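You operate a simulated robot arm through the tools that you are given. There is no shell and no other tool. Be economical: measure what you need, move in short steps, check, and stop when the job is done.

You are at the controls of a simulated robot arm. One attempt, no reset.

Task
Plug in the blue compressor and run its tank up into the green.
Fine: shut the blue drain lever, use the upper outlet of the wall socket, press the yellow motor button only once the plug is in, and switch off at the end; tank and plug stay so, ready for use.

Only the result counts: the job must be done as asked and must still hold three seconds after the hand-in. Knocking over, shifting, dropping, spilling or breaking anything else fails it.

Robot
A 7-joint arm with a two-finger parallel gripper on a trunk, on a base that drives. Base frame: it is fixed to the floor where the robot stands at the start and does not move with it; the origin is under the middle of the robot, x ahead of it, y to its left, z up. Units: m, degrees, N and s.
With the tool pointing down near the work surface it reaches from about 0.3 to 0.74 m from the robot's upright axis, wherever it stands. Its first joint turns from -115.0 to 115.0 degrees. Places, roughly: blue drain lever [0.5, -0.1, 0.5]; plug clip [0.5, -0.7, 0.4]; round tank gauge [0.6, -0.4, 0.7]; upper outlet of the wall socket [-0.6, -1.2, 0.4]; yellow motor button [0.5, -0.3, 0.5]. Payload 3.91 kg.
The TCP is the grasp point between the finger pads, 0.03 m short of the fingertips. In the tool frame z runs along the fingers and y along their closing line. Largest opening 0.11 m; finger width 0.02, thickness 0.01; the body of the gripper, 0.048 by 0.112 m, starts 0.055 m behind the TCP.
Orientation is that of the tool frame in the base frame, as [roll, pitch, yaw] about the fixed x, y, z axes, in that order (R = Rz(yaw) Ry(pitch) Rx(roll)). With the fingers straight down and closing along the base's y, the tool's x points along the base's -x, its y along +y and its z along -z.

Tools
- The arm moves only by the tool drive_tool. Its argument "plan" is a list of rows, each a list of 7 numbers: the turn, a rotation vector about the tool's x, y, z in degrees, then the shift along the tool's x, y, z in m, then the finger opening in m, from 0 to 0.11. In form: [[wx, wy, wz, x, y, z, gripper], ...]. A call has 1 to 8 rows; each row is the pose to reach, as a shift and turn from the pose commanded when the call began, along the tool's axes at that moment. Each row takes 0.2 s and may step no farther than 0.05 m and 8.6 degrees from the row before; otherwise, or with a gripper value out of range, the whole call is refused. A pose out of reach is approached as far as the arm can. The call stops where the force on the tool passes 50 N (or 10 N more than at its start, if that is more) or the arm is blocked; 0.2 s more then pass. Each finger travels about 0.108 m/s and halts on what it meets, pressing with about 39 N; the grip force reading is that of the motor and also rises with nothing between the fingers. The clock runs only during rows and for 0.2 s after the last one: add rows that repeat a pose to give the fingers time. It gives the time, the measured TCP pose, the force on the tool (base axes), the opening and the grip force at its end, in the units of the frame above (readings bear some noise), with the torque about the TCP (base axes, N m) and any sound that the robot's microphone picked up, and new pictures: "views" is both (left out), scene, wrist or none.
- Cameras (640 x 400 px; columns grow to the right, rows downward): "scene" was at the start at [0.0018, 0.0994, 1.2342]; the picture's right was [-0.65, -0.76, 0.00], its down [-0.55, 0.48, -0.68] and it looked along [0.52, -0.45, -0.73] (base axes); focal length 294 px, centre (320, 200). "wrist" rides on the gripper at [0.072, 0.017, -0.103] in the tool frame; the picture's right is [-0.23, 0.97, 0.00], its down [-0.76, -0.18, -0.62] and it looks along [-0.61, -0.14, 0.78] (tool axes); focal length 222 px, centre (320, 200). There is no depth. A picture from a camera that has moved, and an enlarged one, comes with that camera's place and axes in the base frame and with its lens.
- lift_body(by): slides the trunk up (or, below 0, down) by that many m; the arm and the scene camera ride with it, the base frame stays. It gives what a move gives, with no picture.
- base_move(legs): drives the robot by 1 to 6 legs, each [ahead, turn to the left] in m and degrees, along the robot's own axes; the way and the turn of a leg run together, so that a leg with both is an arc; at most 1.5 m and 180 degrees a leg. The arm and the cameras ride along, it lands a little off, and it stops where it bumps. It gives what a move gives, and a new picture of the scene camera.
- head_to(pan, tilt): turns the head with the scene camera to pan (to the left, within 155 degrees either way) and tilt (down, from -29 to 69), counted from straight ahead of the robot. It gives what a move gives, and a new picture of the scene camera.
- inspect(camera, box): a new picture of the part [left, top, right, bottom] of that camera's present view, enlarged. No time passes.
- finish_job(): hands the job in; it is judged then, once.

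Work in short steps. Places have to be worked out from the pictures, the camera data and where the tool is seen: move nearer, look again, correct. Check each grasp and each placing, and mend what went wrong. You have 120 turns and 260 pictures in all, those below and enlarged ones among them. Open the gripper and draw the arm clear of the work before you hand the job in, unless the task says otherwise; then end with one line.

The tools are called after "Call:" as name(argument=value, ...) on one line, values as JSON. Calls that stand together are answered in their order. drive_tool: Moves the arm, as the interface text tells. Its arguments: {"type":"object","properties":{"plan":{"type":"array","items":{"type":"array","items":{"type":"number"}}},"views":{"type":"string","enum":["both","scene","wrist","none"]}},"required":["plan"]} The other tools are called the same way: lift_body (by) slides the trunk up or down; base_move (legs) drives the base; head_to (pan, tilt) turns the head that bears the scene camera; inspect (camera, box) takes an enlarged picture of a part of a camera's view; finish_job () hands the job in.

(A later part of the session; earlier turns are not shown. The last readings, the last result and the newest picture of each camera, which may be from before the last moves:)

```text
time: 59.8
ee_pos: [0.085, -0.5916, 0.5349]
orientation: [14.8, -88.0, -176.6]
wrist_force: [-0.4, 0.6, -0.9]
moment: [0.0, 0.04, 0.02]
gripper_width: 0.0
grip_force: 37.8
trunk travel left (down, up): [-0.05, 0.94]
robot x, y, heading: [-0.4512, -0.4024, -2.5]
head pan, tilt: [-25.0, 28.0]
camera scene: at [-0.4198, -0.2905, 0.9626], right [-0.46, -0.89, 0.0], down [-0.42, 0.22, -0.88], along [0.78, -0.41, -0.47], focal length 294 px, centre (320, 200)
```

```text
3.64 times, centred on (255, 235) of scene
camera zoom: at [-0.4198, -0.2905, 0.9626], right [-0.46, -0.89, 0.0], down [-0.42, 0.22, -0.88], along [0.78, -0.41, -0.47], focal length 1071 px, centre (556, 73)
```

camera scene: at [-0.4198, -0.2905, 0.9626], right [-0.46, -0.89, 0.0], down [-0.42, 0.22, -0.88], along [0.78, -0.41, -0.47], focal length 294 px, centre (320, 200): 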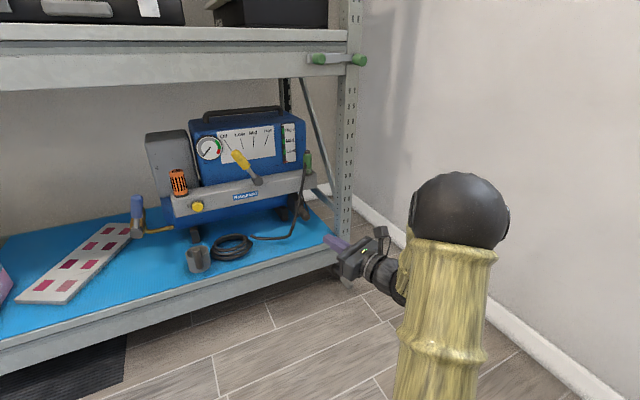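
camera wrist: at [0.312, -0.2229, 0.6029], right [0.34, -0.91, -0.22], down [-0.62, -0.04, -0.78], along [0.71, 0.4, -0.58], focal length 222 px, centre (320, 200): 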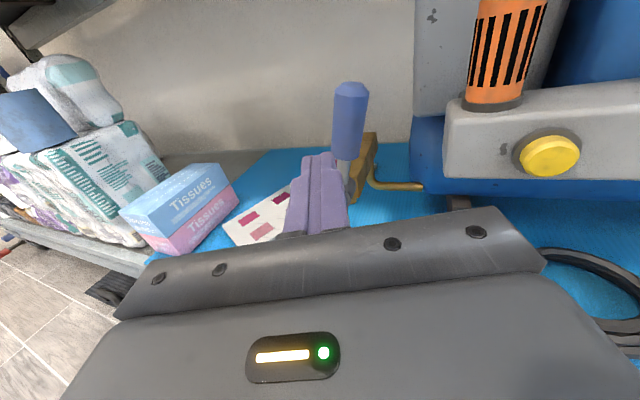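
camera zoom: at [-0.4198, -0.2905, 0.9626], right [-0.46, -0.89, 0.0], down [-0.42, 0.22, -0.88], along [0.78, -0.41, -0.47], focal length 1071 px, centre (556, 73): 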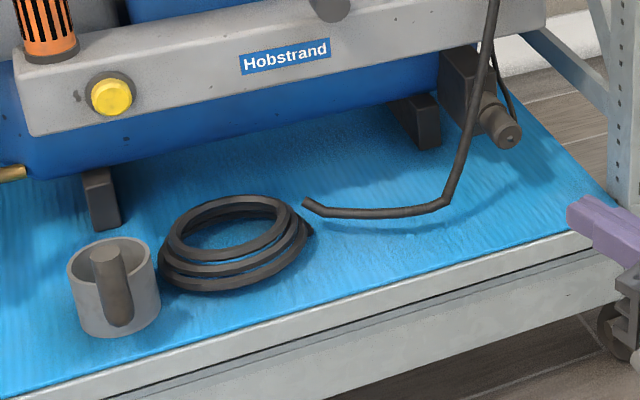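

There are two candidates: the green piece standing on the bar's end, (0.54, -0.74, 0.555), and a dark cylinder in a black block at about (0.50, -0.72, 0.35). The named clip place (z 0.4) fits the black block, so I look closer.

Call:
inspect(camera="scene", box=[270, 150, 350, 250])

Call:
inspect(camera="wrist", box=[0, 0, 640, 400])

```text
4.00 times, centred on (310, 200) of scene
camera zoom: at [-0.4198, -0.2905, 0.9626], right [-0.46, -0.89, 0.0], down [-0.42, 0.22, -0.88], along [0.78, -0.41, -0.47], focal length 1178 px, centre (360, 200)
```

zoom: 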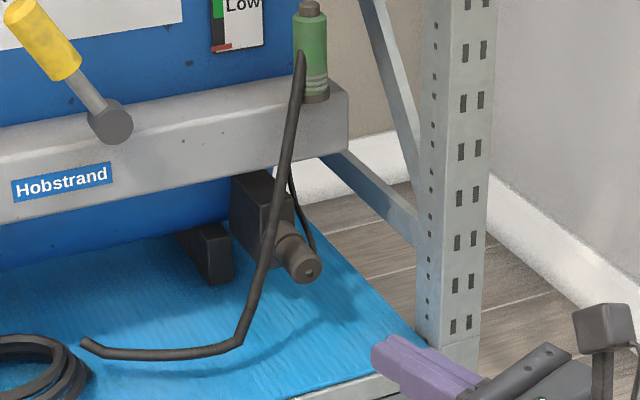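

```text
1.00 times, centred on (320, 200) of wrist (not enlarged: the box is as wide or as high as the picture)
camera zoom: at [-0.0098, -0.6387, 0.603], right [0.31, -0.92, -0.22], down [-0.62, -0.02, -0.78], along [0.72, 0.38, -0.58], focal length 222 px, centre (320, 200)
```

zoom: 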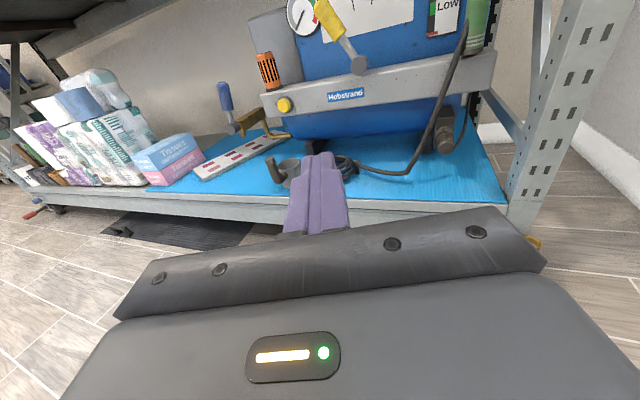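

I drive 0.18 m nearer and turn the tool straight to view that black block with the wrist camera.

Call:
base_move(legs=[[0.18, 2]])

Call:
drive_tool(plan=[[-6, 0, 0, 0, 0.04, -0.014, 0], [-12, 0, 0, 0, 0.08, -0.028, 0], [-18, 0, 0, 0, 0.11, -0.04, 0]], views="both")

Call:
inspect(camera="wrist", box=[180, 0, 500, 200])

```text
time: 61.4
ee_pos: [0.2686, -0.5759, 0.5329]
orientation: [14.8, -87.9, -174.6]
wrist_force: [-0.1, -0.8, 0.4]
moment: [-0.03, -0.02, -0.02]
gripper_width: 0.0
grip_force: 37.4
trunk travel left (down, up): [-0.05, 0.94]
robot x, y, heading: [-0.2743, -0.4071, -0.4]
head pan, tilt: [-25.0, 28.0]
camera scene: at [-0.2472, -0.294, 0.9626], right [-0.43, -0.9, 0.0], down [-0.42, 0.2, -0.88], along [0.8, -0.38, -0.47], focal length 294 px, centre (320, 200)
```

scene: 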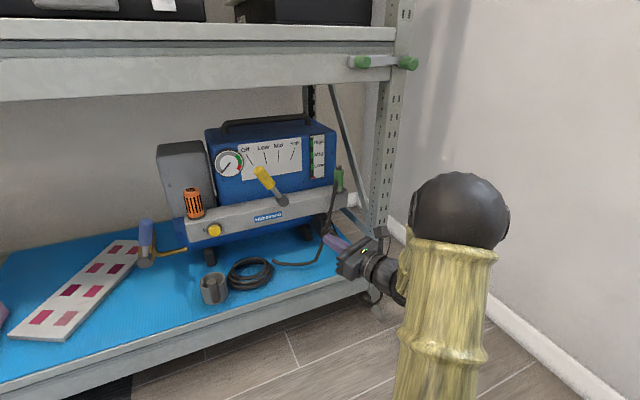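

```text
time: 62.2
ee_pos: [0.2695, -0.6939, 0.534]
orientation: [-2.6, -87.9, -175.0]
wrist_force: [0.2, 0.0, 0.1]
moment: [0.01, 0.02, 0.01]
gripper_width: 0.0
grip_force: 38.1
trunk travel left (down, up): [-0.05, 0.94]
robot x, y, heading: [-0.2712, -0.409, -0.5]
head pan, tilt: [-25.0, 28.0]
camera scene: at [-0.2472, -0.294, 0.9626], right [-0.43, -0.9, 0.0], down [-0.42, 0.2, -0.88], along [0.8, -0.38, -0.47], focal length 294 px, centre (320, 200)
camera wrist: at [0.1645, -0.7138, 0.6023], right [0.05, -0.97, -0.23], down [-0.6, 0.16, -0.78], along [0.8, 0.17, -0.58], focal length 222 px, centre (320, 200)
```

scene: 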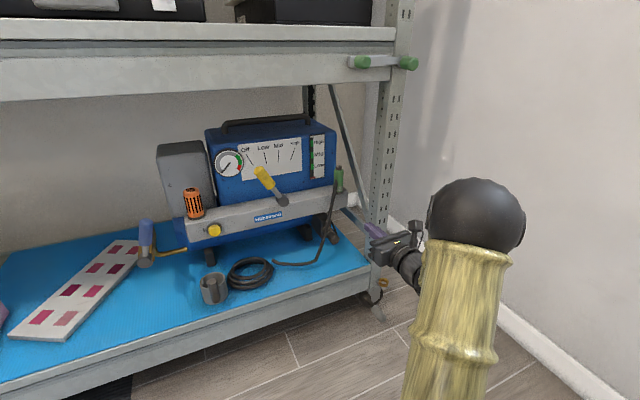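
wrist: 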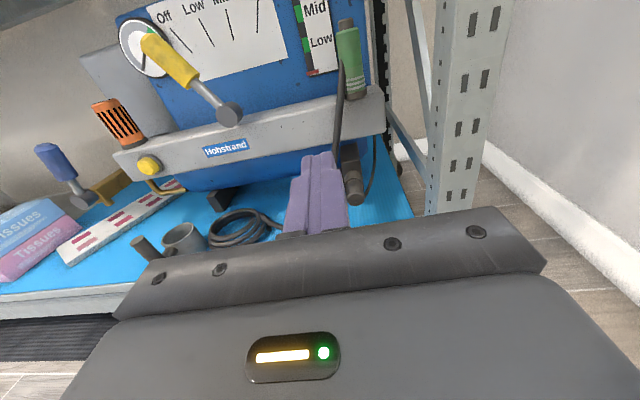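

```text
2.00 times, centred on (340, 100) of wrist
camera zoom: at [0.1645, -0.7138, 0.6023], right [0.05, -0.97, -0.23], down [-0.6, 0.16, -0.78], along [0.8, 0.17, -0.58], focal length 444 px, centre (280, 400)
```

zoom: 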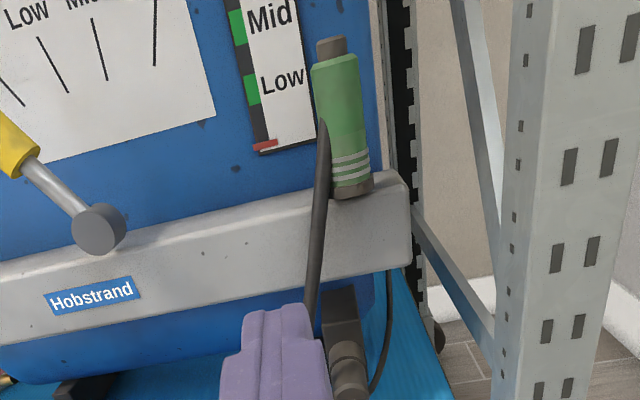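

The fingers hide it. I shift the tool 9 cm left, 10 cm ahead, and a bit up.

Call:
drive_tool(plan=[[0, 0, 0, 0.015, -0.03, 0.033, 0], [0, 0, 0, 0.03, -0.06, 0.067, 0], [0, 0, 0, 0.03, -0.09, 0.1, 0]], views="none")

Call:
inspect(camera="wrist", box=[300, 60, 620, 260])

Call:
inspect(camera="wrist", box=[380, 130, 500, 205])

```text
time: 63.0
ee_pos: [0.3661, -0.6002, 0.5673]
orientation: [-3.7, -87.9, -174.2]
wrist_force: [0.0, -0.2, -0.5]
moment: [-0.05, -0.01, 0.01]
gripper_width: 0.0
grip_force: 37.8
trunk travel left (down, up): [-0.05, 0.94]
robot x, y, heading: [-0.2719, -0.4067, -0.3]
head pan, tilt: [-25.0, 28.0]
```

```text
2.00 times, centred on (460, 160) of wrist
camera zoom: at [0.2614, -0.6207, 0.6368], right [0.05, -0.97, -0.23], down [-0.6, 0.16, -0.78], along [0.8, 0.17, -0.58], focal length 444 px, centre (40, 280)
```

zoom: 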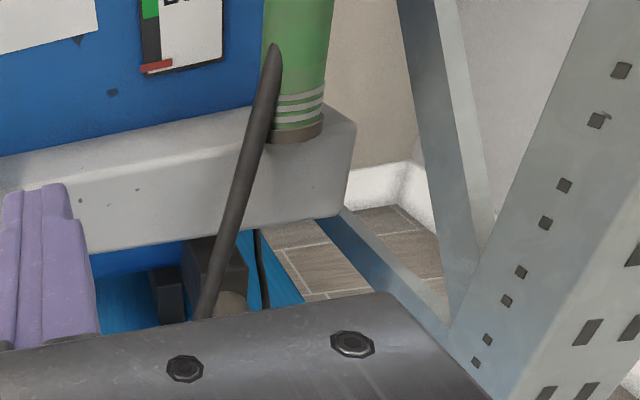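

```text
5.33 times, centred on (440, 168) of wrist
camera zoom: at [0.2614, -0.6207, 0.6368], right [0.05, -0.97, -0.23], down [-0.6, 0.16, -0.78], along [0.8, 0.17, -0.58], focal length 1185 px, centre (-320, 373)
```

zoom: 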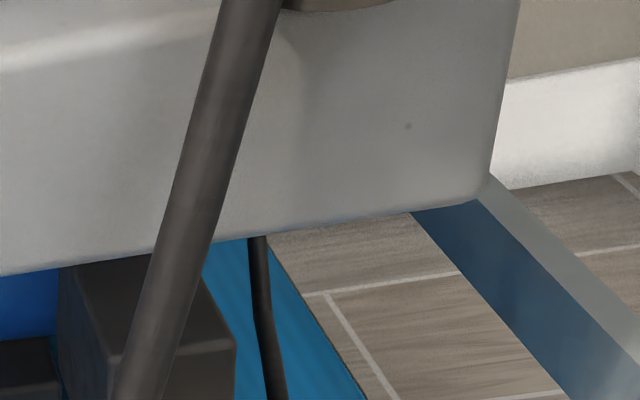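

I lower and pull back the tool for a clearer view of the block.

Call:
drive_tool(plan=[[0, 0, 0, -0.03, 0, -0.04, 0], [0, 0, 0, -0.06, 0, -0.08, 0], [0, 0, 0, -0.1, 0, -0.11, 0], [0, 0, 0, -0.14, 0, -0.11, 0], [0, 0, 0, -0.16, 0, -0.11, 0]], views="none")

Call:
inspect(camera="wrist", box=[320, 40, 520, 165])

Call:
inspect(camera="wrist", box=[0, 0, 640, 400])

```text
time: 64.2
ee_pos: [0.2611, -0.6036, 0.405]
orientation: [-1.7, -87.9, -176.1]
wrist_force: [-0.8, -0.1, -0.3]
moment: [0.03, -0.01, 0.0]
gripper_width: 0.0
grip_force: 37.8
trunk travel left (down, up): [-0.05, 0.94]
robot x, y, heading: [-0.2776, -0.4002, -0.4]
head pan, tilt: [-25.0, 28.0]
```

```text
3.20 times, centred on (420, 102) of wrist
camera zoom: at [0.1557, -0.6241, 0.4732], right [0.05, -0.97, -0.23], down [-0.6, 0.16, -0.78], along [0.8, 0.17, -0.58], focal length 711 px, centre (0, 512)
```

zoom: 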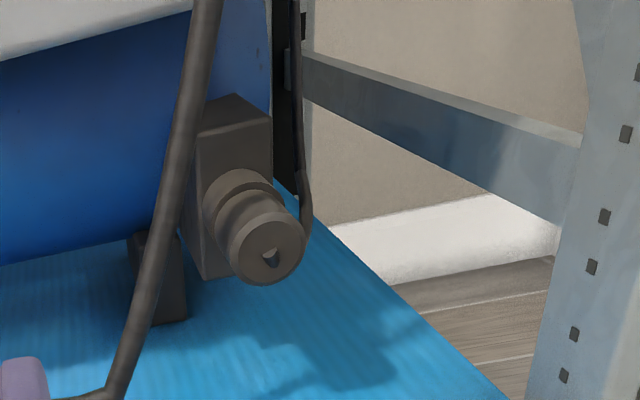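

```text
1.00 times, centred on (320, 200) of wrist (not enlarged: the box is as wide or as high as the picture)
camera zoom: at [0.1557, -0.6241, 0.4732], right [0.05, -0.97, -0.23], down [-0.6, 0.16, -0.78], along [0.8, 0.17, -0.58], focal length 222 px, centre (320, 200)
```

zoom: 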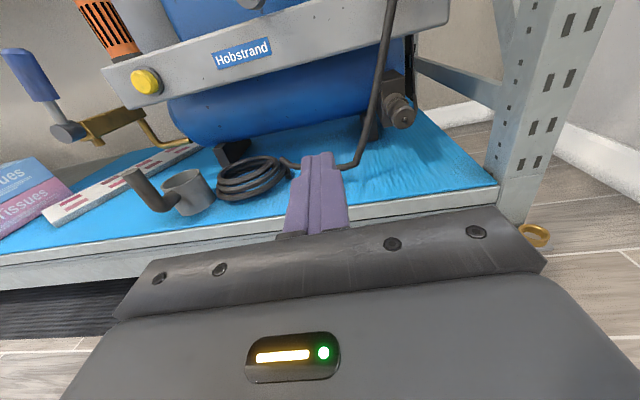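

The dark cylinder with side cord in the black block is the plug in its clip, end face at about (0.502, -0.713, 0.347), axis along x. Next I look at the outlet and its slot orientation.

Call:
inspect(camera="wrist", box=[375, 75, 425, 135])

Call:
head_to(pan=-110, tilt=25)

Call:
inspect(camera="scene", box=[300, 180, 380, 230])

```text
6.67 times, centred on (400, 105) of wrist
camera zoom: at [0.1557, -0.6241, 0.4732], right [0.05, -0.97, -0.23], down [-0.6, 0.16, -0.78], along [0.8, 0.17, -0.58], focal length 1481 px, centre (-213, 833)
```

zoom: 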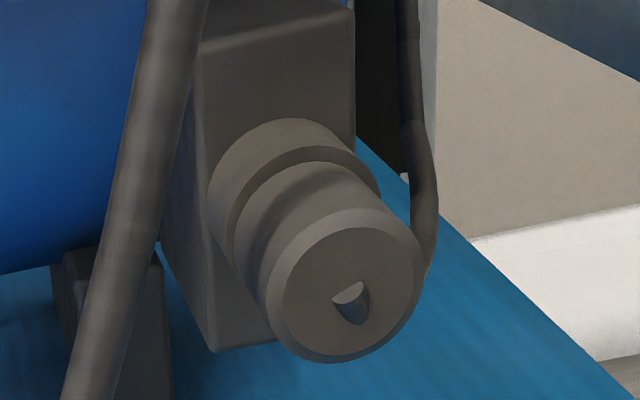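

```text
time: 65.8
ee_pos: [0.2597, -0.6032, 0.403]
orientation: [-3.0, -88.0, -174.7]
wrist_force: [-0.1, 0.2, -0.4]
moment: [-0.01, 0.01, -0.03]
gripper_width: 0.0001
grip_force: 38.2
trunk travel left (down, up): [-0.05, 0.94]
robot x, y, heading: [-0.2698, -0.4099, -0.4]
head pan, tilt: [-110.0, 25.0]
camera scene: at [-0.3616, -0.3413, 0.9674], right [-0.94, 0.35, 0.0], down [0.15, 0.4, -0.91], along [-0.32, -0.85, -0.42], focal length 294 px, centre (320, 200)
```

scene: 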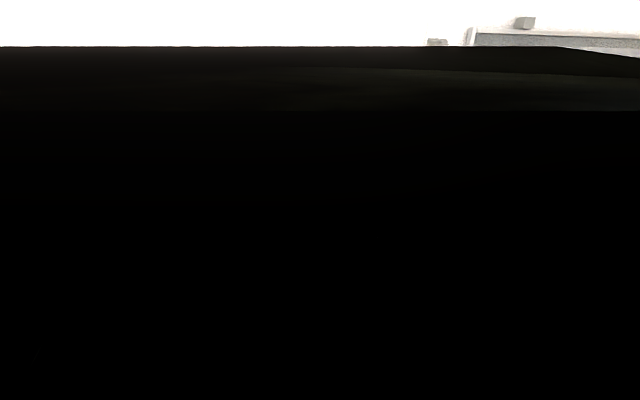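

```text
8.00 times, centred on (340, 205) of scene
camera zoom: at [-0.3616, -0.3413, 0.9674], right [-0.94, 0.35, 0.0], down [0.15, 0.4, -0.91], along [-0.32, -0.85, -0.42], focal length 2355 px, centre (160, 160)
```

zoom: 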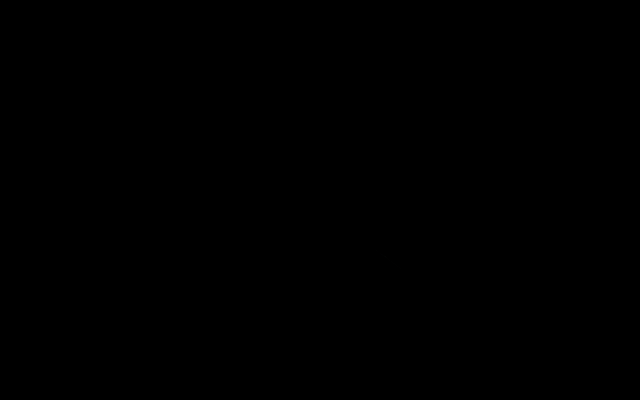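

The shoulder blocks that view of the outlet. Both the dark cylinder and the green piece have cords, so I view the green piece up close before deciding.

Call:
drive_tool(plan=[[0, 0, 0, 0.04, 0.02, 0.02, 0], [0, 0, 0, 0.08, 0.04, 0.04, 0], [0, 0, 0, 0.12, 0.05, 0.05, 0], [0, 0, 0, 0.16, 0.05, 0.06, 0], [0, 0, 0, 0.2, 0.05, 0.06, 0]], views="wrist")

Call:
inspect(camera="wrist", box=[330, 0, 490, 100])

```text
time: 67.0
ee_pos: [0.3164, -0.6522, 0.6046]
orientation: [-4.2, -88.0, -173.4]
wrist_force: [1.0, -0.9, 0.2]
moment: [-0.02, -0.04, 0.03]
gripper_width: 0.0
grip_force: 37.9
trunk travel left (down, up): [-0.05, 0.94]
robot x, y, heading: [-0.2731, -0.4073, -0.4]
head pan, tilt: [-110.0, 25.0]
camera wrist: at [0.2124, -0.6725, 0.6735], right [0.05, -0.97, -0.23], down [-0.6, 0.16, -0.78], along [0.8, 0.17, -0.58], focal length 222 px, centre (320, 200)
```

wrist: 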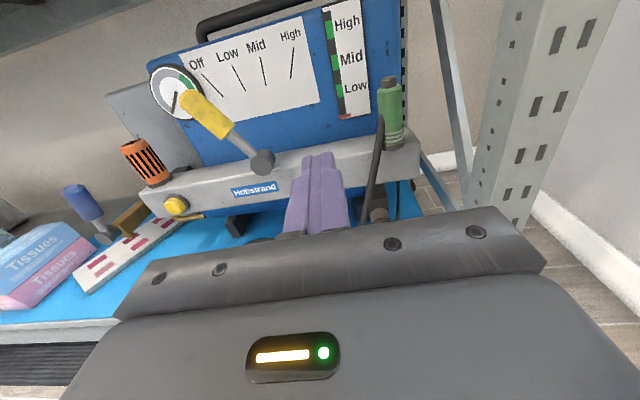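

```text
4.00 times, centred on (410, 50) of wrist
camera zoom: at [0.2124, -0.6725, 0.6735], right [0.05, -0.97, -0.23], down [-0.6, 0.16, -0.78], along [0.8, 0.17, -0.58], focal length 888 px, centre (-40, 800)
```

zoom: 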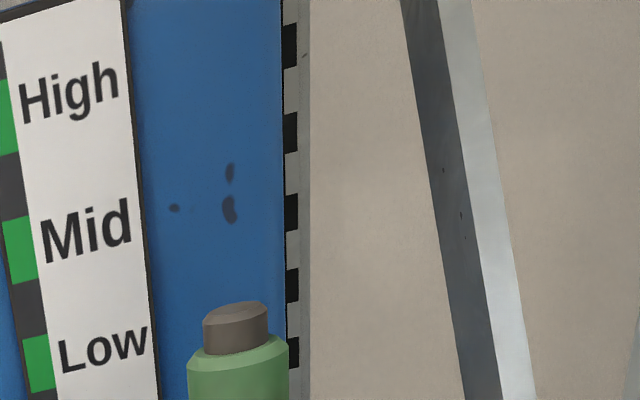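

Undecided between the two, so I turn the base toward the wall to see the outlet's shape; the arm's sweep (radius about 0.67 m) clears the post and wall.

Call:
head_to(pan=-20, tilt=28)

Call:
base_move(legs=[[-0.1, -90]])

```text
time: 68.6
ee_pos: [0.3181, -0.6513, 0.603]
orientation: [-3.1, -87.9, -174.7]
wrist_force: [-0.8, -0.1, 0.2]
moment: [0.01, -0.02, -0.03]
gripper_width: 0.0
grip_force: 37.3
trunk travel left (down, up): [-0.05, 0.94]
robot x, y, heading: [-0.2669, -0.4053, -0.6]
head pan, tilt: [-20.0, 28.0]
camera scene: at [-0.2441, -0.2867, 0.9626], right [-0.35, -0.94, 0.0], down [-0.44, 0.16, -0.88], along [0.83, -0.31, -0.47], focal length 294 px, centre (320, 200)
```

scene: 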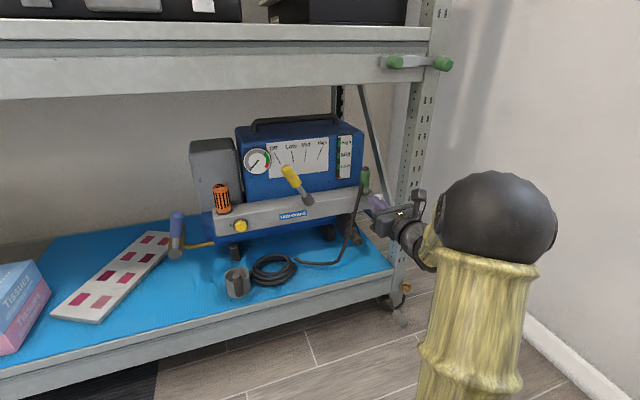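

```text
time: 74.7
ee_pos: [-0.592, -0.9265, 0.6035]
orientation: [-3.0, -87.9, 93.9]
wrist_force: [0.8, 0.2, -0.9]
moment: [0.0, 0.0, 0.02]
gripper_width: 0.0
grip_force: 37.0
trunk travel left (down, up): [-0.05, 0.94]
robot x, y, heading: [-0.3322, -0.3428, -91.7]
head pan, tilt: [-20.0, 28.0]
camera scene: at [-0.211, -0.3744, 0.9626], right [-0.93, 0.37, 0.0], down [0.17, 0.44, -0.88], along [-0.33, -0.82, -0.47], focal length 294 px, centre (320, 200)
```

scene: 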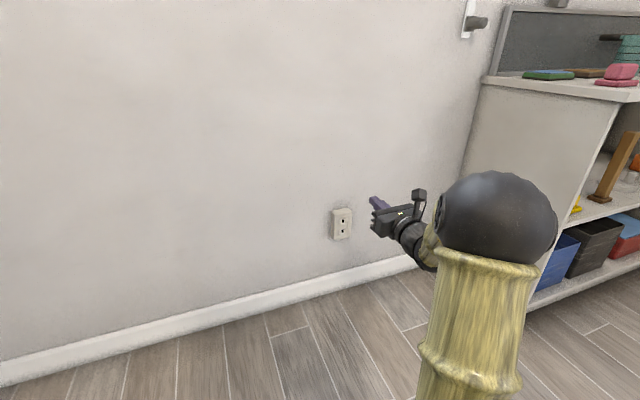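

Call:
inspect(camera="scene", box=[316, 195, 364, 250])

Call:
inspect(camera="wrist", box=[0, 0, 640, 400])

```text
7.27 times, centred on (340, 222) of scene
camera zoom: at [-0.211, -0.3744, 0.9626], right [-0.93, 0.37, 0.0], down [0.17, 0.44, -0.88], along [-0.33, -0.82, -0.47], focal length 2141 px, centre (174, 36)
```

zoom: 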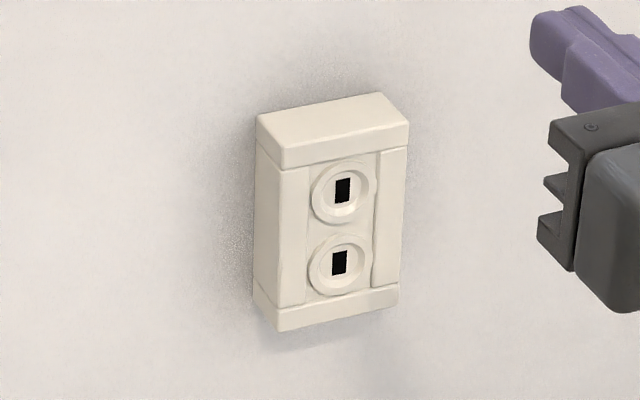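

```text
1.00 times, centred on (320, 200) of wrist (not enlarged: the box is as wide or as high as the picture)
camera zoom: at [-0.6101, -0.82, 0.6733], right [-0.97, -0.02, -0.23], down [0.17, 0.6, -0.78], along [0.15, -0.8, -0.58], focal length 222 px, centre (320, 200)
```

zoom: 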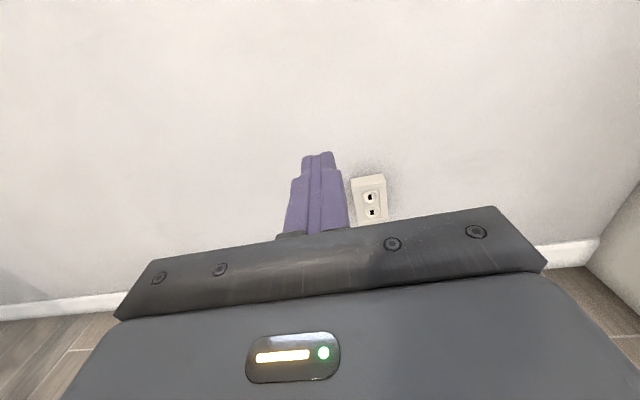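

The upper outlet is at about (-0.644, -1.215, 0.371), one rectangular slot per outlet. Rounded, the clip place (z 0.4) fits only the black block, so the dark cylinder is the plug. I'll grip it with fingers above and below (cord on its right), so I retract, lower and roll the tool −90° here in free space.

Call:
drive_tool(plan=[[0, 0, -8, -0.025, 0, -0.015, 0], [0, 0, -16, -0.05, 0, -0.03, 0], [0, 0, -24, -0.075, 0, -0.045, 0], [0, 0, -32, -0.1, 0, -0.06, 0], [0, 0, -40, -0.125, 0, -0.075, 0], [0, 0, -48, -0.15, 0, -0.09, 0], [0, 0, -56, -0.175, 0, -0.105, 0], [0, 0, -64, -0.2, 0, -0.12, 0]], views="none")

Call:
drive_tool(plan=[[0, 0, -8, 0, 0, 0, 0.03], [0, 0, -16, 0, 0, 0, 0.06], [0, 0, -24, 0, 0, 0, 0.075], [0, 0, -26, 0, 0, 0, 0.075]], views="wrist")

```text
time: 76.5
ee_pos: [-0.5944, -0.813, 0.3986]
orientation: [87.7, -26.1, 1.8]
wrist_force: [0.1, -0.2, -0.5]
moment: [0.01, 0.0, -0.01]
gripper_width: 0.0002
grip_force: 37.7
trunk travel left (down, up): [-0.05, 0.94]
robot x, y, heading: [-0.3338, -0.3446, -92.0]
head pan, tilt: [-20.0, 28.0]
```

```text
time: 77.5
ee_pos: [-0.5936, -0.8137, 0.3991]
orientation: [87.8, 0.0, 0.8]
wrist_force: [0.1, 0.6, -0.1]
moment: [0.0, 0.0, -0.01]
gripper_width: 0.0746
grip_force: 0.1
trunk travel left (down, up): [-0.05, 0.94]
robot x, y, heading: [-0.3364, -0.348, -91.9]
head pan, tilt: [-20.0, 28.0]
camera wrist: at [-0.5216, -0.7085, 0.4132], right [-0.23, 0.03, 0.97], down [-0.77, 0.61, -0.2], along [-0.6, -0.8, -0.11], focal length 222 px, centre (320, 200)
```

wrist: 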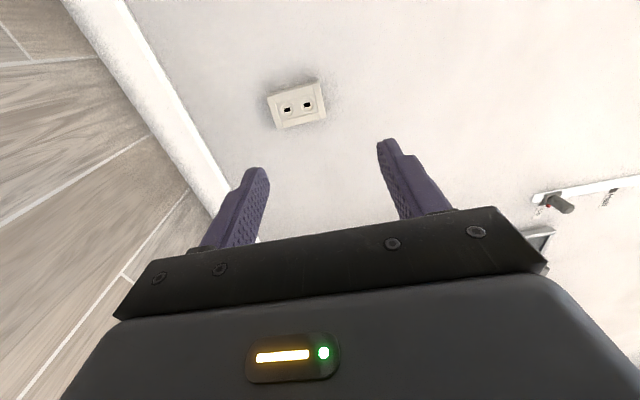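

I also get the outlet again at (-0.644, -1.215, 0.373). Now I turn back to the shelf and drive up.

Call:
base_move(legs=[[0, 91.9], [0.22, 0]])

Call:
inspect(camera="wrist", box=[0, 0, 640, 400])

```text
time: 85.0
ee_pos: [0.3663, -0.5809, 0.3995]
orientation: [87.8, 0.0, 93.3]
wrist_force: [0.7, 0.1, -0.5]
moment: [0.04, 0.02, -0.01]
gripper_width: 0.075
grip_force: 0.2
trunk travel left (down, up): [-0.05, 0.94]
robot x, y, heading: [-0.1162, -0.3439, 0.5]
head pan, tilt: [-20.0, 28.0]
camera scene: at [-0.0885, -0.2196, 0.9626], right [-0.33, -0.94, 0.0], down [-0.44, 0.16, -0.88], along [0.83, -0.29, -0.47], focal length 294 px, centre (320, 200)
```

scene: 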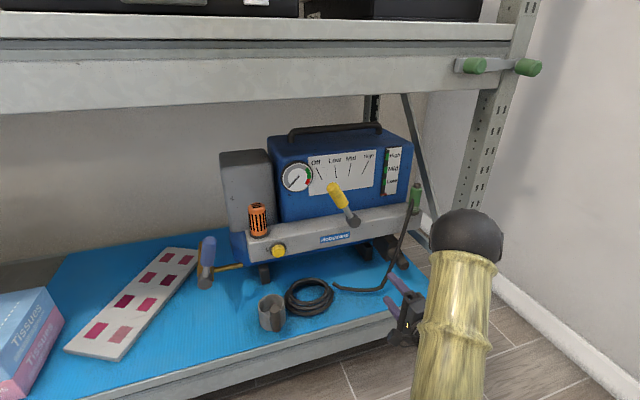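

```text
1.00 times, centred on (320, 200) of wrist (not enlarged: the box is as wide or as high as the picture)
camera zoom: at [0.2592, -0.5132, 0.4132], right [-0.02, -0.23, 0.97], down [-0.57, -0.8, -0.2], along [0.82, -0.56, -0.11], focal length 222 px, centre (320, 200)
```

zoom: 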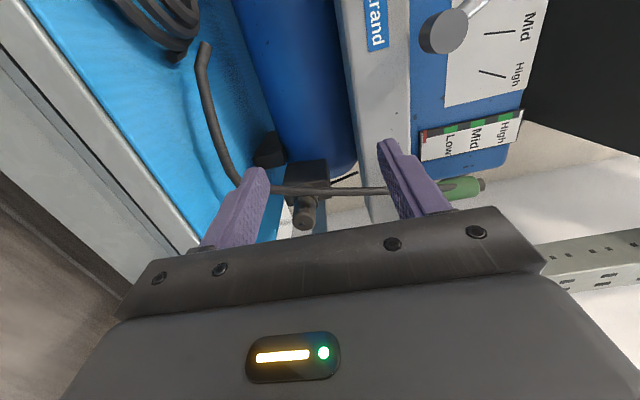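

Plug end at about (0.502, -0.707, 0.349). I align the tool (slightly nose-down) and move in front of it.

Call:
drive_tool(plan=[[1.3, -0.8, 0, -0.033, -0.0125, 0.011, 0.075], [2.6, -1.6, 0, -0.066, -0.025, 0.022, 0.075], [3.9, -2.4, 0, -0.098, -0.037, 0.033, 0.075], [5.2, -3.3, 0, -0.131, -0.0495, 0.0447, 0.075]], views="both")

Call:
inspect(camera="wrist", box=[200, 130, 440, 280])

Call:
inspect(camera="scene", box=[340, 220, 500, 320])

```text
time: 86.0
ee_pos: [0.4206, -0.708, 0.3502]
orientation: [93.1, -0.1, 90.1]
wrist_force: [-0.2, 0.0, -0.7]
moment: [-0.03, 0.03, 0.01]
gripper_width: 0.0748
grip_force: 0.0
trunk travel left (down, up): [-0.05, 0.94]
robot x, y, heading: [-0.1183, -0.3398, 0.6]
head pan, tilt: [-20.0, 28.0]
camera scene: at [-0.089, -0.2196, 0.9626], right [-0.33, -0.94, 0.0], down [-0.44, 0.16, -0.88], along [0.83, -0.29, -0.47], focal length 294 px, centre (320, 200)
camera wrist: at [0.319, -0.6356, 0.3735], right [0.05, -0.23, 0.97], down [-0.63, -0.76, -0.14], along [0.77, -0.61, -0.18], focal length 222 px, centre (320, 200)
```

scene: 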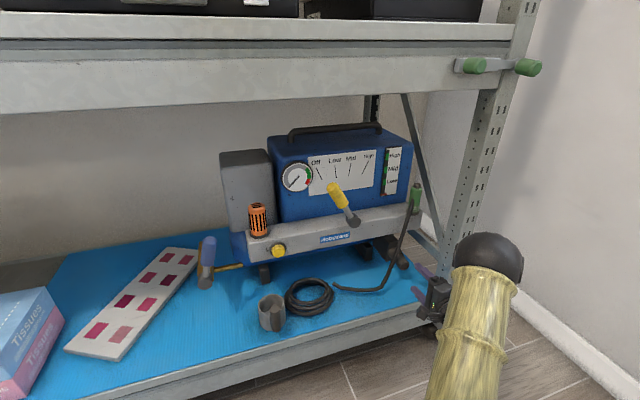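
wrist: 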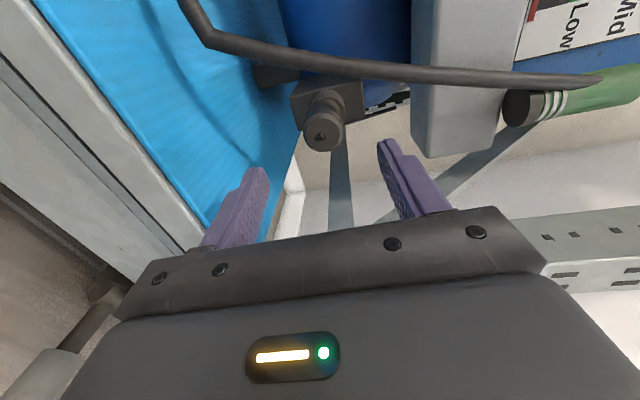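

```text
2.67 times, centred on (320, 205) of wrist
camera zoom: at [0.319, -0.6356, 0.3735], right [0.05, -0.23, 0.97], down [-0.63, -0.76, -0.14], along [0.77, -0.61, -0.18], focal length 592 px, centre (320, 187)
```

zoom: 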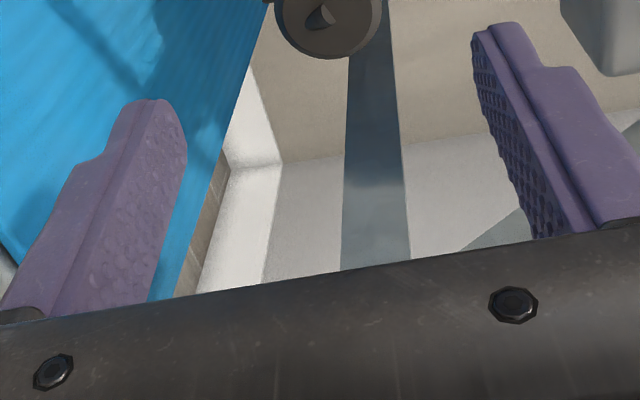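

```text
4.00 times, centred on (420, 270) of scene
camera zoom: at [-0.089, -0.2196, 0.9626], right [-0.33, -0.94, 0.0], down [-0.44, 0.16, -0.88], along [0.83, -0.29, -0.47], focal length 1178 px, centre (-80, -80)
```

zoom: 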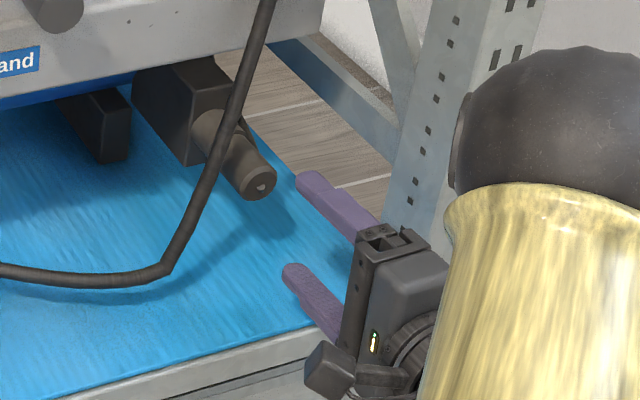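

Plug centre confirmed near (0.502, -0.711, 0.347). I go straight in 9 cm with the fingers above and below it.

Call:
drive_tool(plan=[[0, 0, 0, -0.001, 0.001, 0.03, 0.075], [0, 0, 0, -0.002, 0.0015, 0.06, 0.075], [0, 0, 0, -0.003, 0.002, 0.09, 0.075]], views="wrist")

Call:
inspect(camera="scene", box=[340, 220, 500, 320])

```text
time: 86.8
ee_pos: [0.511, -0.7097, 0.3475]
orientation: [93.1, -0.2, 90.1]
wrist_force: [-0.1, -0.7, 0.0]
moment: [0.01, 0.01, -0.02]
gripper_width: 0.0751
grip_force: 0.1
trunk travel left (down, up): [-0.05, 0.94]
robot x, y, heading: [-0.1147, -0.3402, 0.6]
head pan, tilt: [-20.0, 28.0]
camera wrist: at [0.4092, -0.6374, 0.3713], right [0.05, -0.23, 0.97], down [-0.63, -0.76, -0.14], along [0.77, -0.61, -0.18], focal length 222 px, centre (320, 200)
```

wrist: 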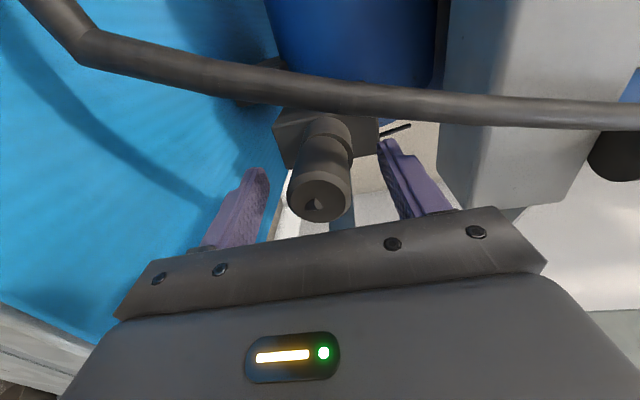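

```text
4.00 times, centred on (420, 270) of scene
camera zoom: at [-0.089, -0.2197, 0.9626], right [-0.33, -0.94, 0.0], down [-0.44, 0.16, -0.88], along [0.83, -0.29, -0.47], focal length 1178 px, centre (-80, -80)
```

zoom: 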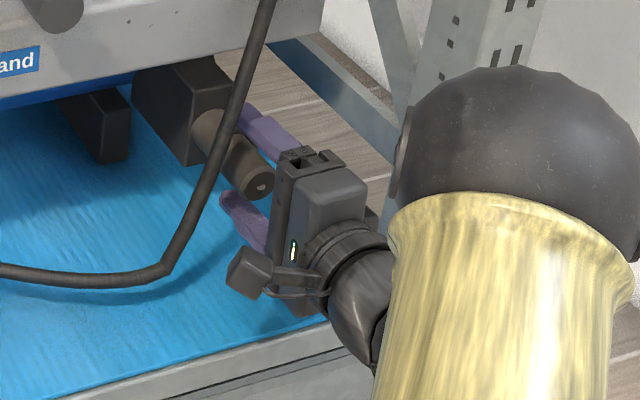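

The plug lies between the fingers. I level the tool a touch and close.

Call:
drive_tool(plan=[[-1.5, 0, 0, 0, 0.001, 0, 0.05], [-1.5, 0, 0, 0, 0.001, 0, 0.03], [-1.5, 0, 0, 0, 0.001, 0, 0.0], [-1.5, 0, 0, 0, 0.001, 0, 0.0]], views="wrist")

```text
time: 87.8
ee_pos: [0.5115, -0.7104, 0.3499]
orientation: [91.5, 0.0, 90.1]
wrist_force: [2.2, 0.7, 4.1]
moment: [0.02, -0.32, 0.03]
gripper_width: 0.0332
grip_force: 38.7
trunk travel left (down, up): [-0.05, 0.94]
robot x, y, heading: [-0.1156, -0.3447, 0.6]
head pan, tilt: [-20.0, 28.0]
camera wrist: at [0.4083, -0.6372, 0.3704], right [0.03, -0.23, 0.97], down [-0.63, -0.76, -0.16], along [0.78, -0.61, -0.16], focal length 222 px, centre (320, 200)
```

wrist: 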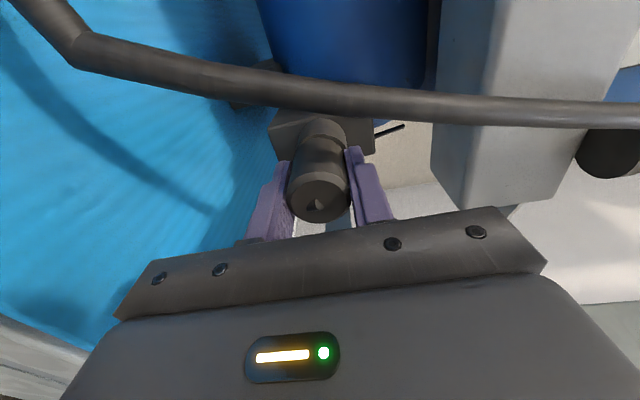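

Gripped at 0.033 m. I pull gently straight back in small steps and check whether it comes free.

Call:
drive_tool(plan=[[0, 0, 0, 0, 0, -0.004, 0], [0, 0, 0, 0, 0, -0.008, 0], [0, 0, 0, 0, 0, -0.012, 0], [0, 0, 0, 0, 0, -0.016, 0], [0, 0, 0, 0, 0, -0.02, 0], [0, 0, 0, 0, 0, -0.024, 0]], views="both")

```text
time: 89.2
ee_pos: [0.4849, -0.7104, 0.3481]
orientation: [91.8, -0.1, 90.0]
wrist_force: [-1.8, -0.7, 2.8]
moment: [-0.05, -0.12, -0.09]
gripper_width: 0.0331
grip_force: 39.0
trunk travel left (down, up): [-0.05, 0.94]
robot x, y, heading: [-0.1142, -0.3427, 0.6]
head pan, tilt: [-20.0, 28.0]
camera scene: at [-0.0892, -0.2196, 0.9624], right [-0.33, -0.94, 0.0], down [-0.44, 0.16, -0.88], along [0.83, -0.29, -0.47], focal length 294 px, centre (320, 200)
camera wrist: at [0.3833, -0.6376, 0.3691], right [0.03, -0.23, 0.97], down [-0.63, -0.76, -0.16], along [0.78, -0.61, -0.17], focal length 222 px, centre (320, 200)
```

scene: 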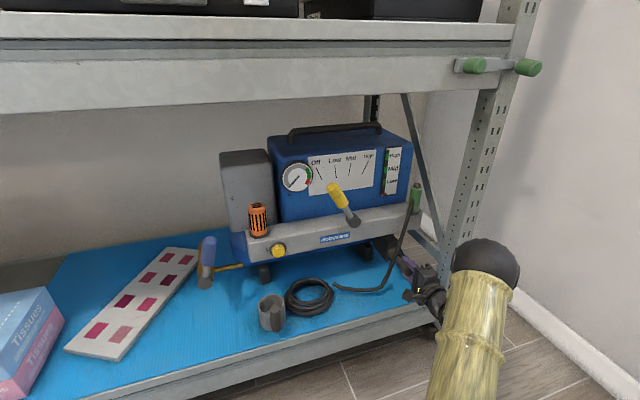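
wrist: 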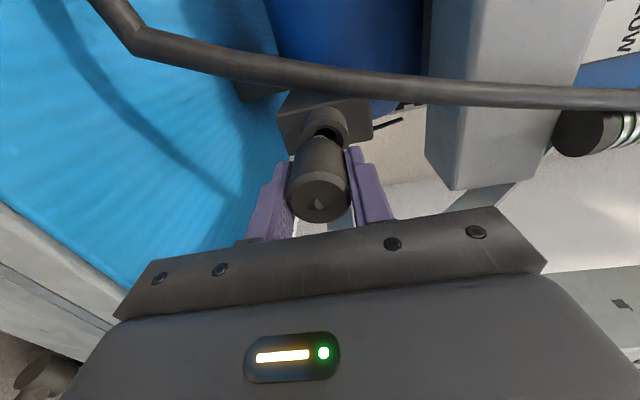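

It slides out of the ring: this is the plug. I pull on, clear of the clip.

Call:
drive_tool(plan=[[0, 0, 0, 0, 0, -0.02, 0], [0, 0, 0, 0, 0, -0.045, 0], [0, 0, 0, 0, 0, -0.07, 0], [0, 0, 0, 0, 0, -0.095, 0], [0, 0, 0, 0, 0, -0.12, 0]], views="both")

Call:
inspect(camera="wrist", box=[240, 90, 400, 240])

Call:
inspect(camera="scene", box=[360, 230, 480, 330])

```text
time: 90.4
ee_pos: [0.3662, -0.7105, 0.3531]
orientation: [91.6, -0.1, 90.1]
wrist_force: [-0.4, -0.6, -0.7]
moment: [0.01, 0.01, 0.02]
gripper_width: 0.0329
grip_force: 39.1
trunk travel left (down, up): [-0.05, 0.94]
robot x, y, heading: [-0.1202, -0.3399, 0.7]
head pan, tilt: [-20.0, 28.0]
camera scene: at [-0.0888, -0.2197, 0.9626], right [-0.33, -0.94, 0.0], down [-0.44, 0.16, -0.88], along [0.83, -0.29, -0.47], focal length 294 px, centre (320, 200)
camera wrist: at [0.2633, -0.638, 0.3738], right [0.03, -0.23, 0.97], down [-0.63, -0.76, -0.16], along [0.78, -0.61, -0.16], focal length 222 px, centre (320, 200)
```

scene: 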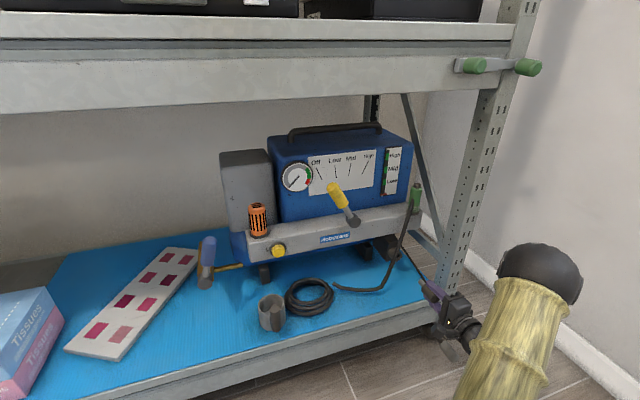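
wrist: 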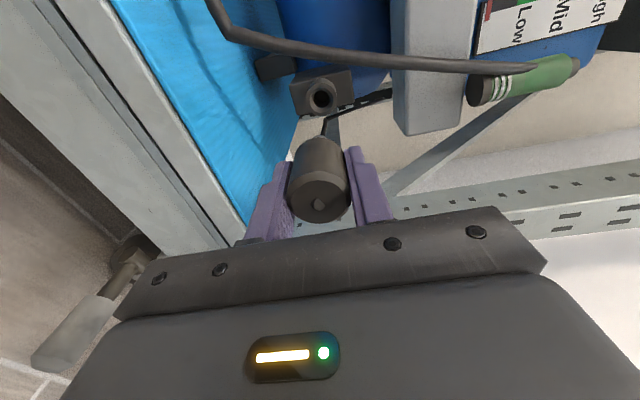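

```text
2.67 times, centred on (320, 165) of wrist
camera zoom: at [0.2633, -0.638, 0.3738], right [0.03, -0.23, 0.97], down [-0.63, -0.76, -0.16], along [0.78, -0.61, -0.16], focal length 592 px, centre (320, 293)
```

zoom: 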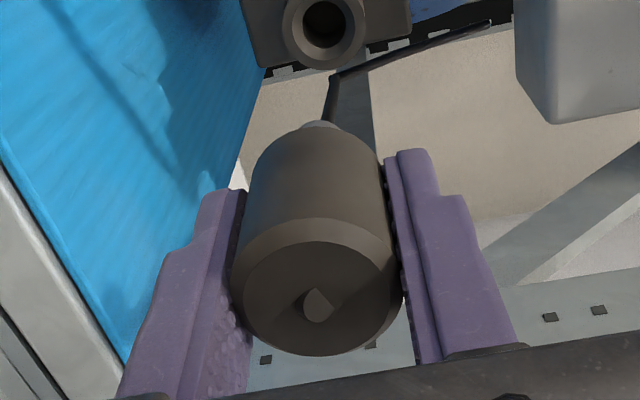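

```text
4.00 times, centred on (420, 280) of scene
camera zoom: at [-0.0888, -0.2197, 0.9626], right [-0.33, -0.94, 0.0], down [-0.44, 0.16, -0.88], along [0.83, -0.29, -0.47], focal length 1178 px, centre (-80, -120)
```

zoom: 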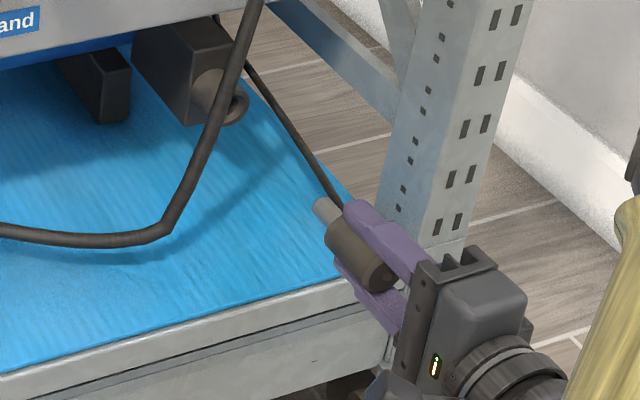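

The plug is out, pin forward, cord trailing on its right. I back the base off and turn to the wall.

Call:
base_move(legs=[[-0.21, 0], [0, -90]])

Call:
inspect(camera="wrist", box=[0, 0, 640, 400])

```text
time: 97.9
ee_pos: [-0.7067, -0.813, 0.3537]
orientation: [91.6, -0.1, -1.3]
wrist_force: [-1.1, -0.1, -1.0]
moment: [0.03, -0.03, 0.0]
gripper_width: 0.033
grip_force: 39.4
trunk travel left (down, up): [-0.05, 0.94]
robot x, y, heading: [-0.3253, -0.3415, -90.9]
head pan, tilt: [-20.0, 28.0]
camera scene: at [-0.2013, -0.3711, 0.9626], right [-0.93, 0.36, 0.0], down [0.17, 0.44, -0.88], along [-0.32, -0.82, -0.47], focal length 294 px, centre (320, 200)
```

scene: 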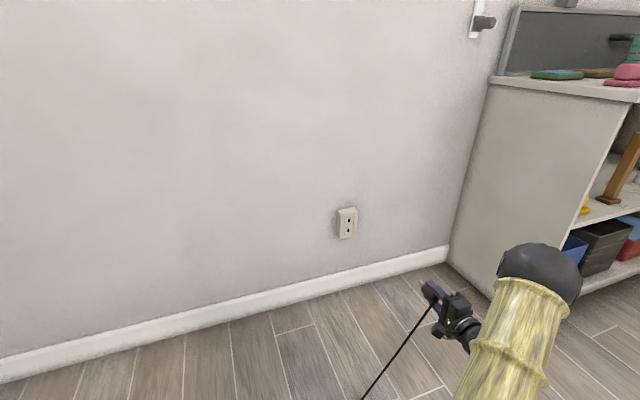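

```text
1.00 times, centred on (320, 200) of wrist (not enlarged: the box is as wide or as high as the picture)
camera zoom: at [-0.6307, -0.7117, 0.3737], right [-0.23, -0.02, 0.97], down [-0.75, 0.65, -0.16], along [-0.63, -0.76, -0.16], focal length 222 px, centre (320, 200)
```

zoom: 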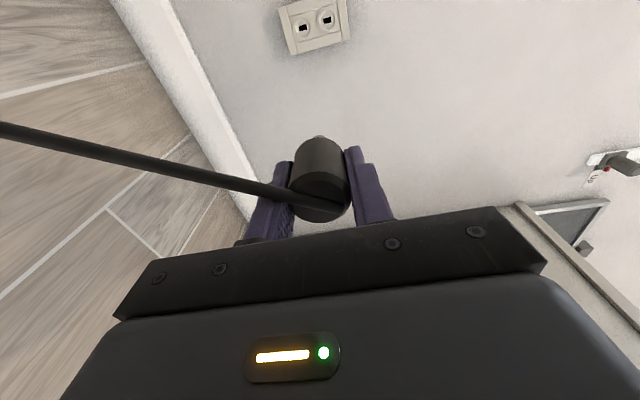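

The cord follows. I zoom on pin and outlet.

Call:
inspect(camera="wrist", box=[260, 0, 380, 75])

Call:
inspect(camera="wrist", box=[280, 120, 360, 170])

Call:
inspect(camera="scene", box=[410, 270, 480, 330])

```text
5.33 times, centred on (320, 38) of wrist
camera zoom: at [-0.6307, -0.7117, 0.3737], right [-0.23, -0.02, 0.97], down [-0.75, 0.65, -0.16], along [-0.63, -0.76, -0.16], focal length 1185 px, centre (320, 1067)
```

zoom: 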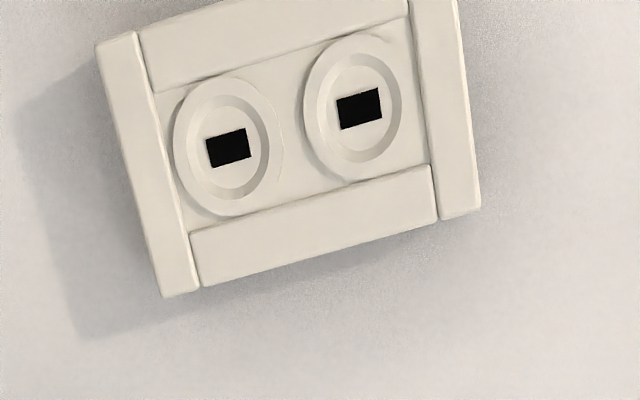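

```text
8.00 times, centred on (320, 145) of wrist
camera zoom: at [-0.6307, -0.7117, 0.3737], right [-0.23, -0.02, 0.97], down [-0.75, 0.65, -0.16], along [-0.63, -0.76, -0.16], focal length 1777 px, centre (320, 640)
```

zoom: 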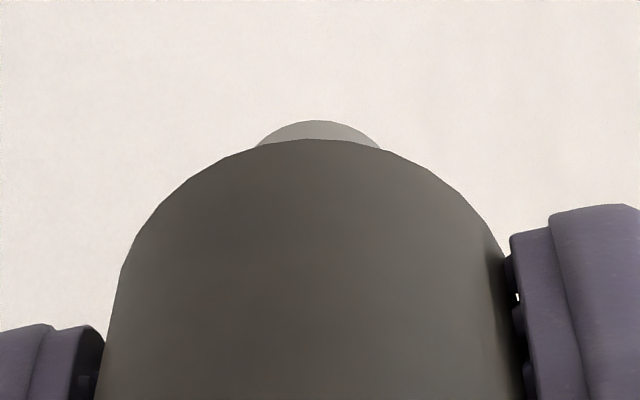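

```text
6.67 times, centred on (445, 300) of scene
camera zoom: at [-0.2013, -0.3711, 0.9626], right [-0.93, 0.36, 0.0], down [0.17, 0.44, -0.88], along [-0.32, -0.82, -0.47], focal length 1963 px, centre (-513, -467)
```

zoom: 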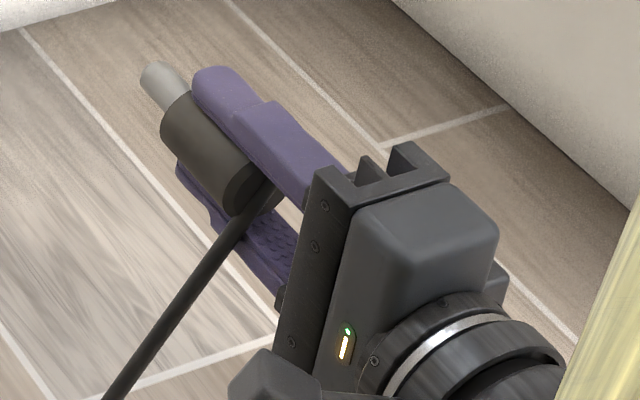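

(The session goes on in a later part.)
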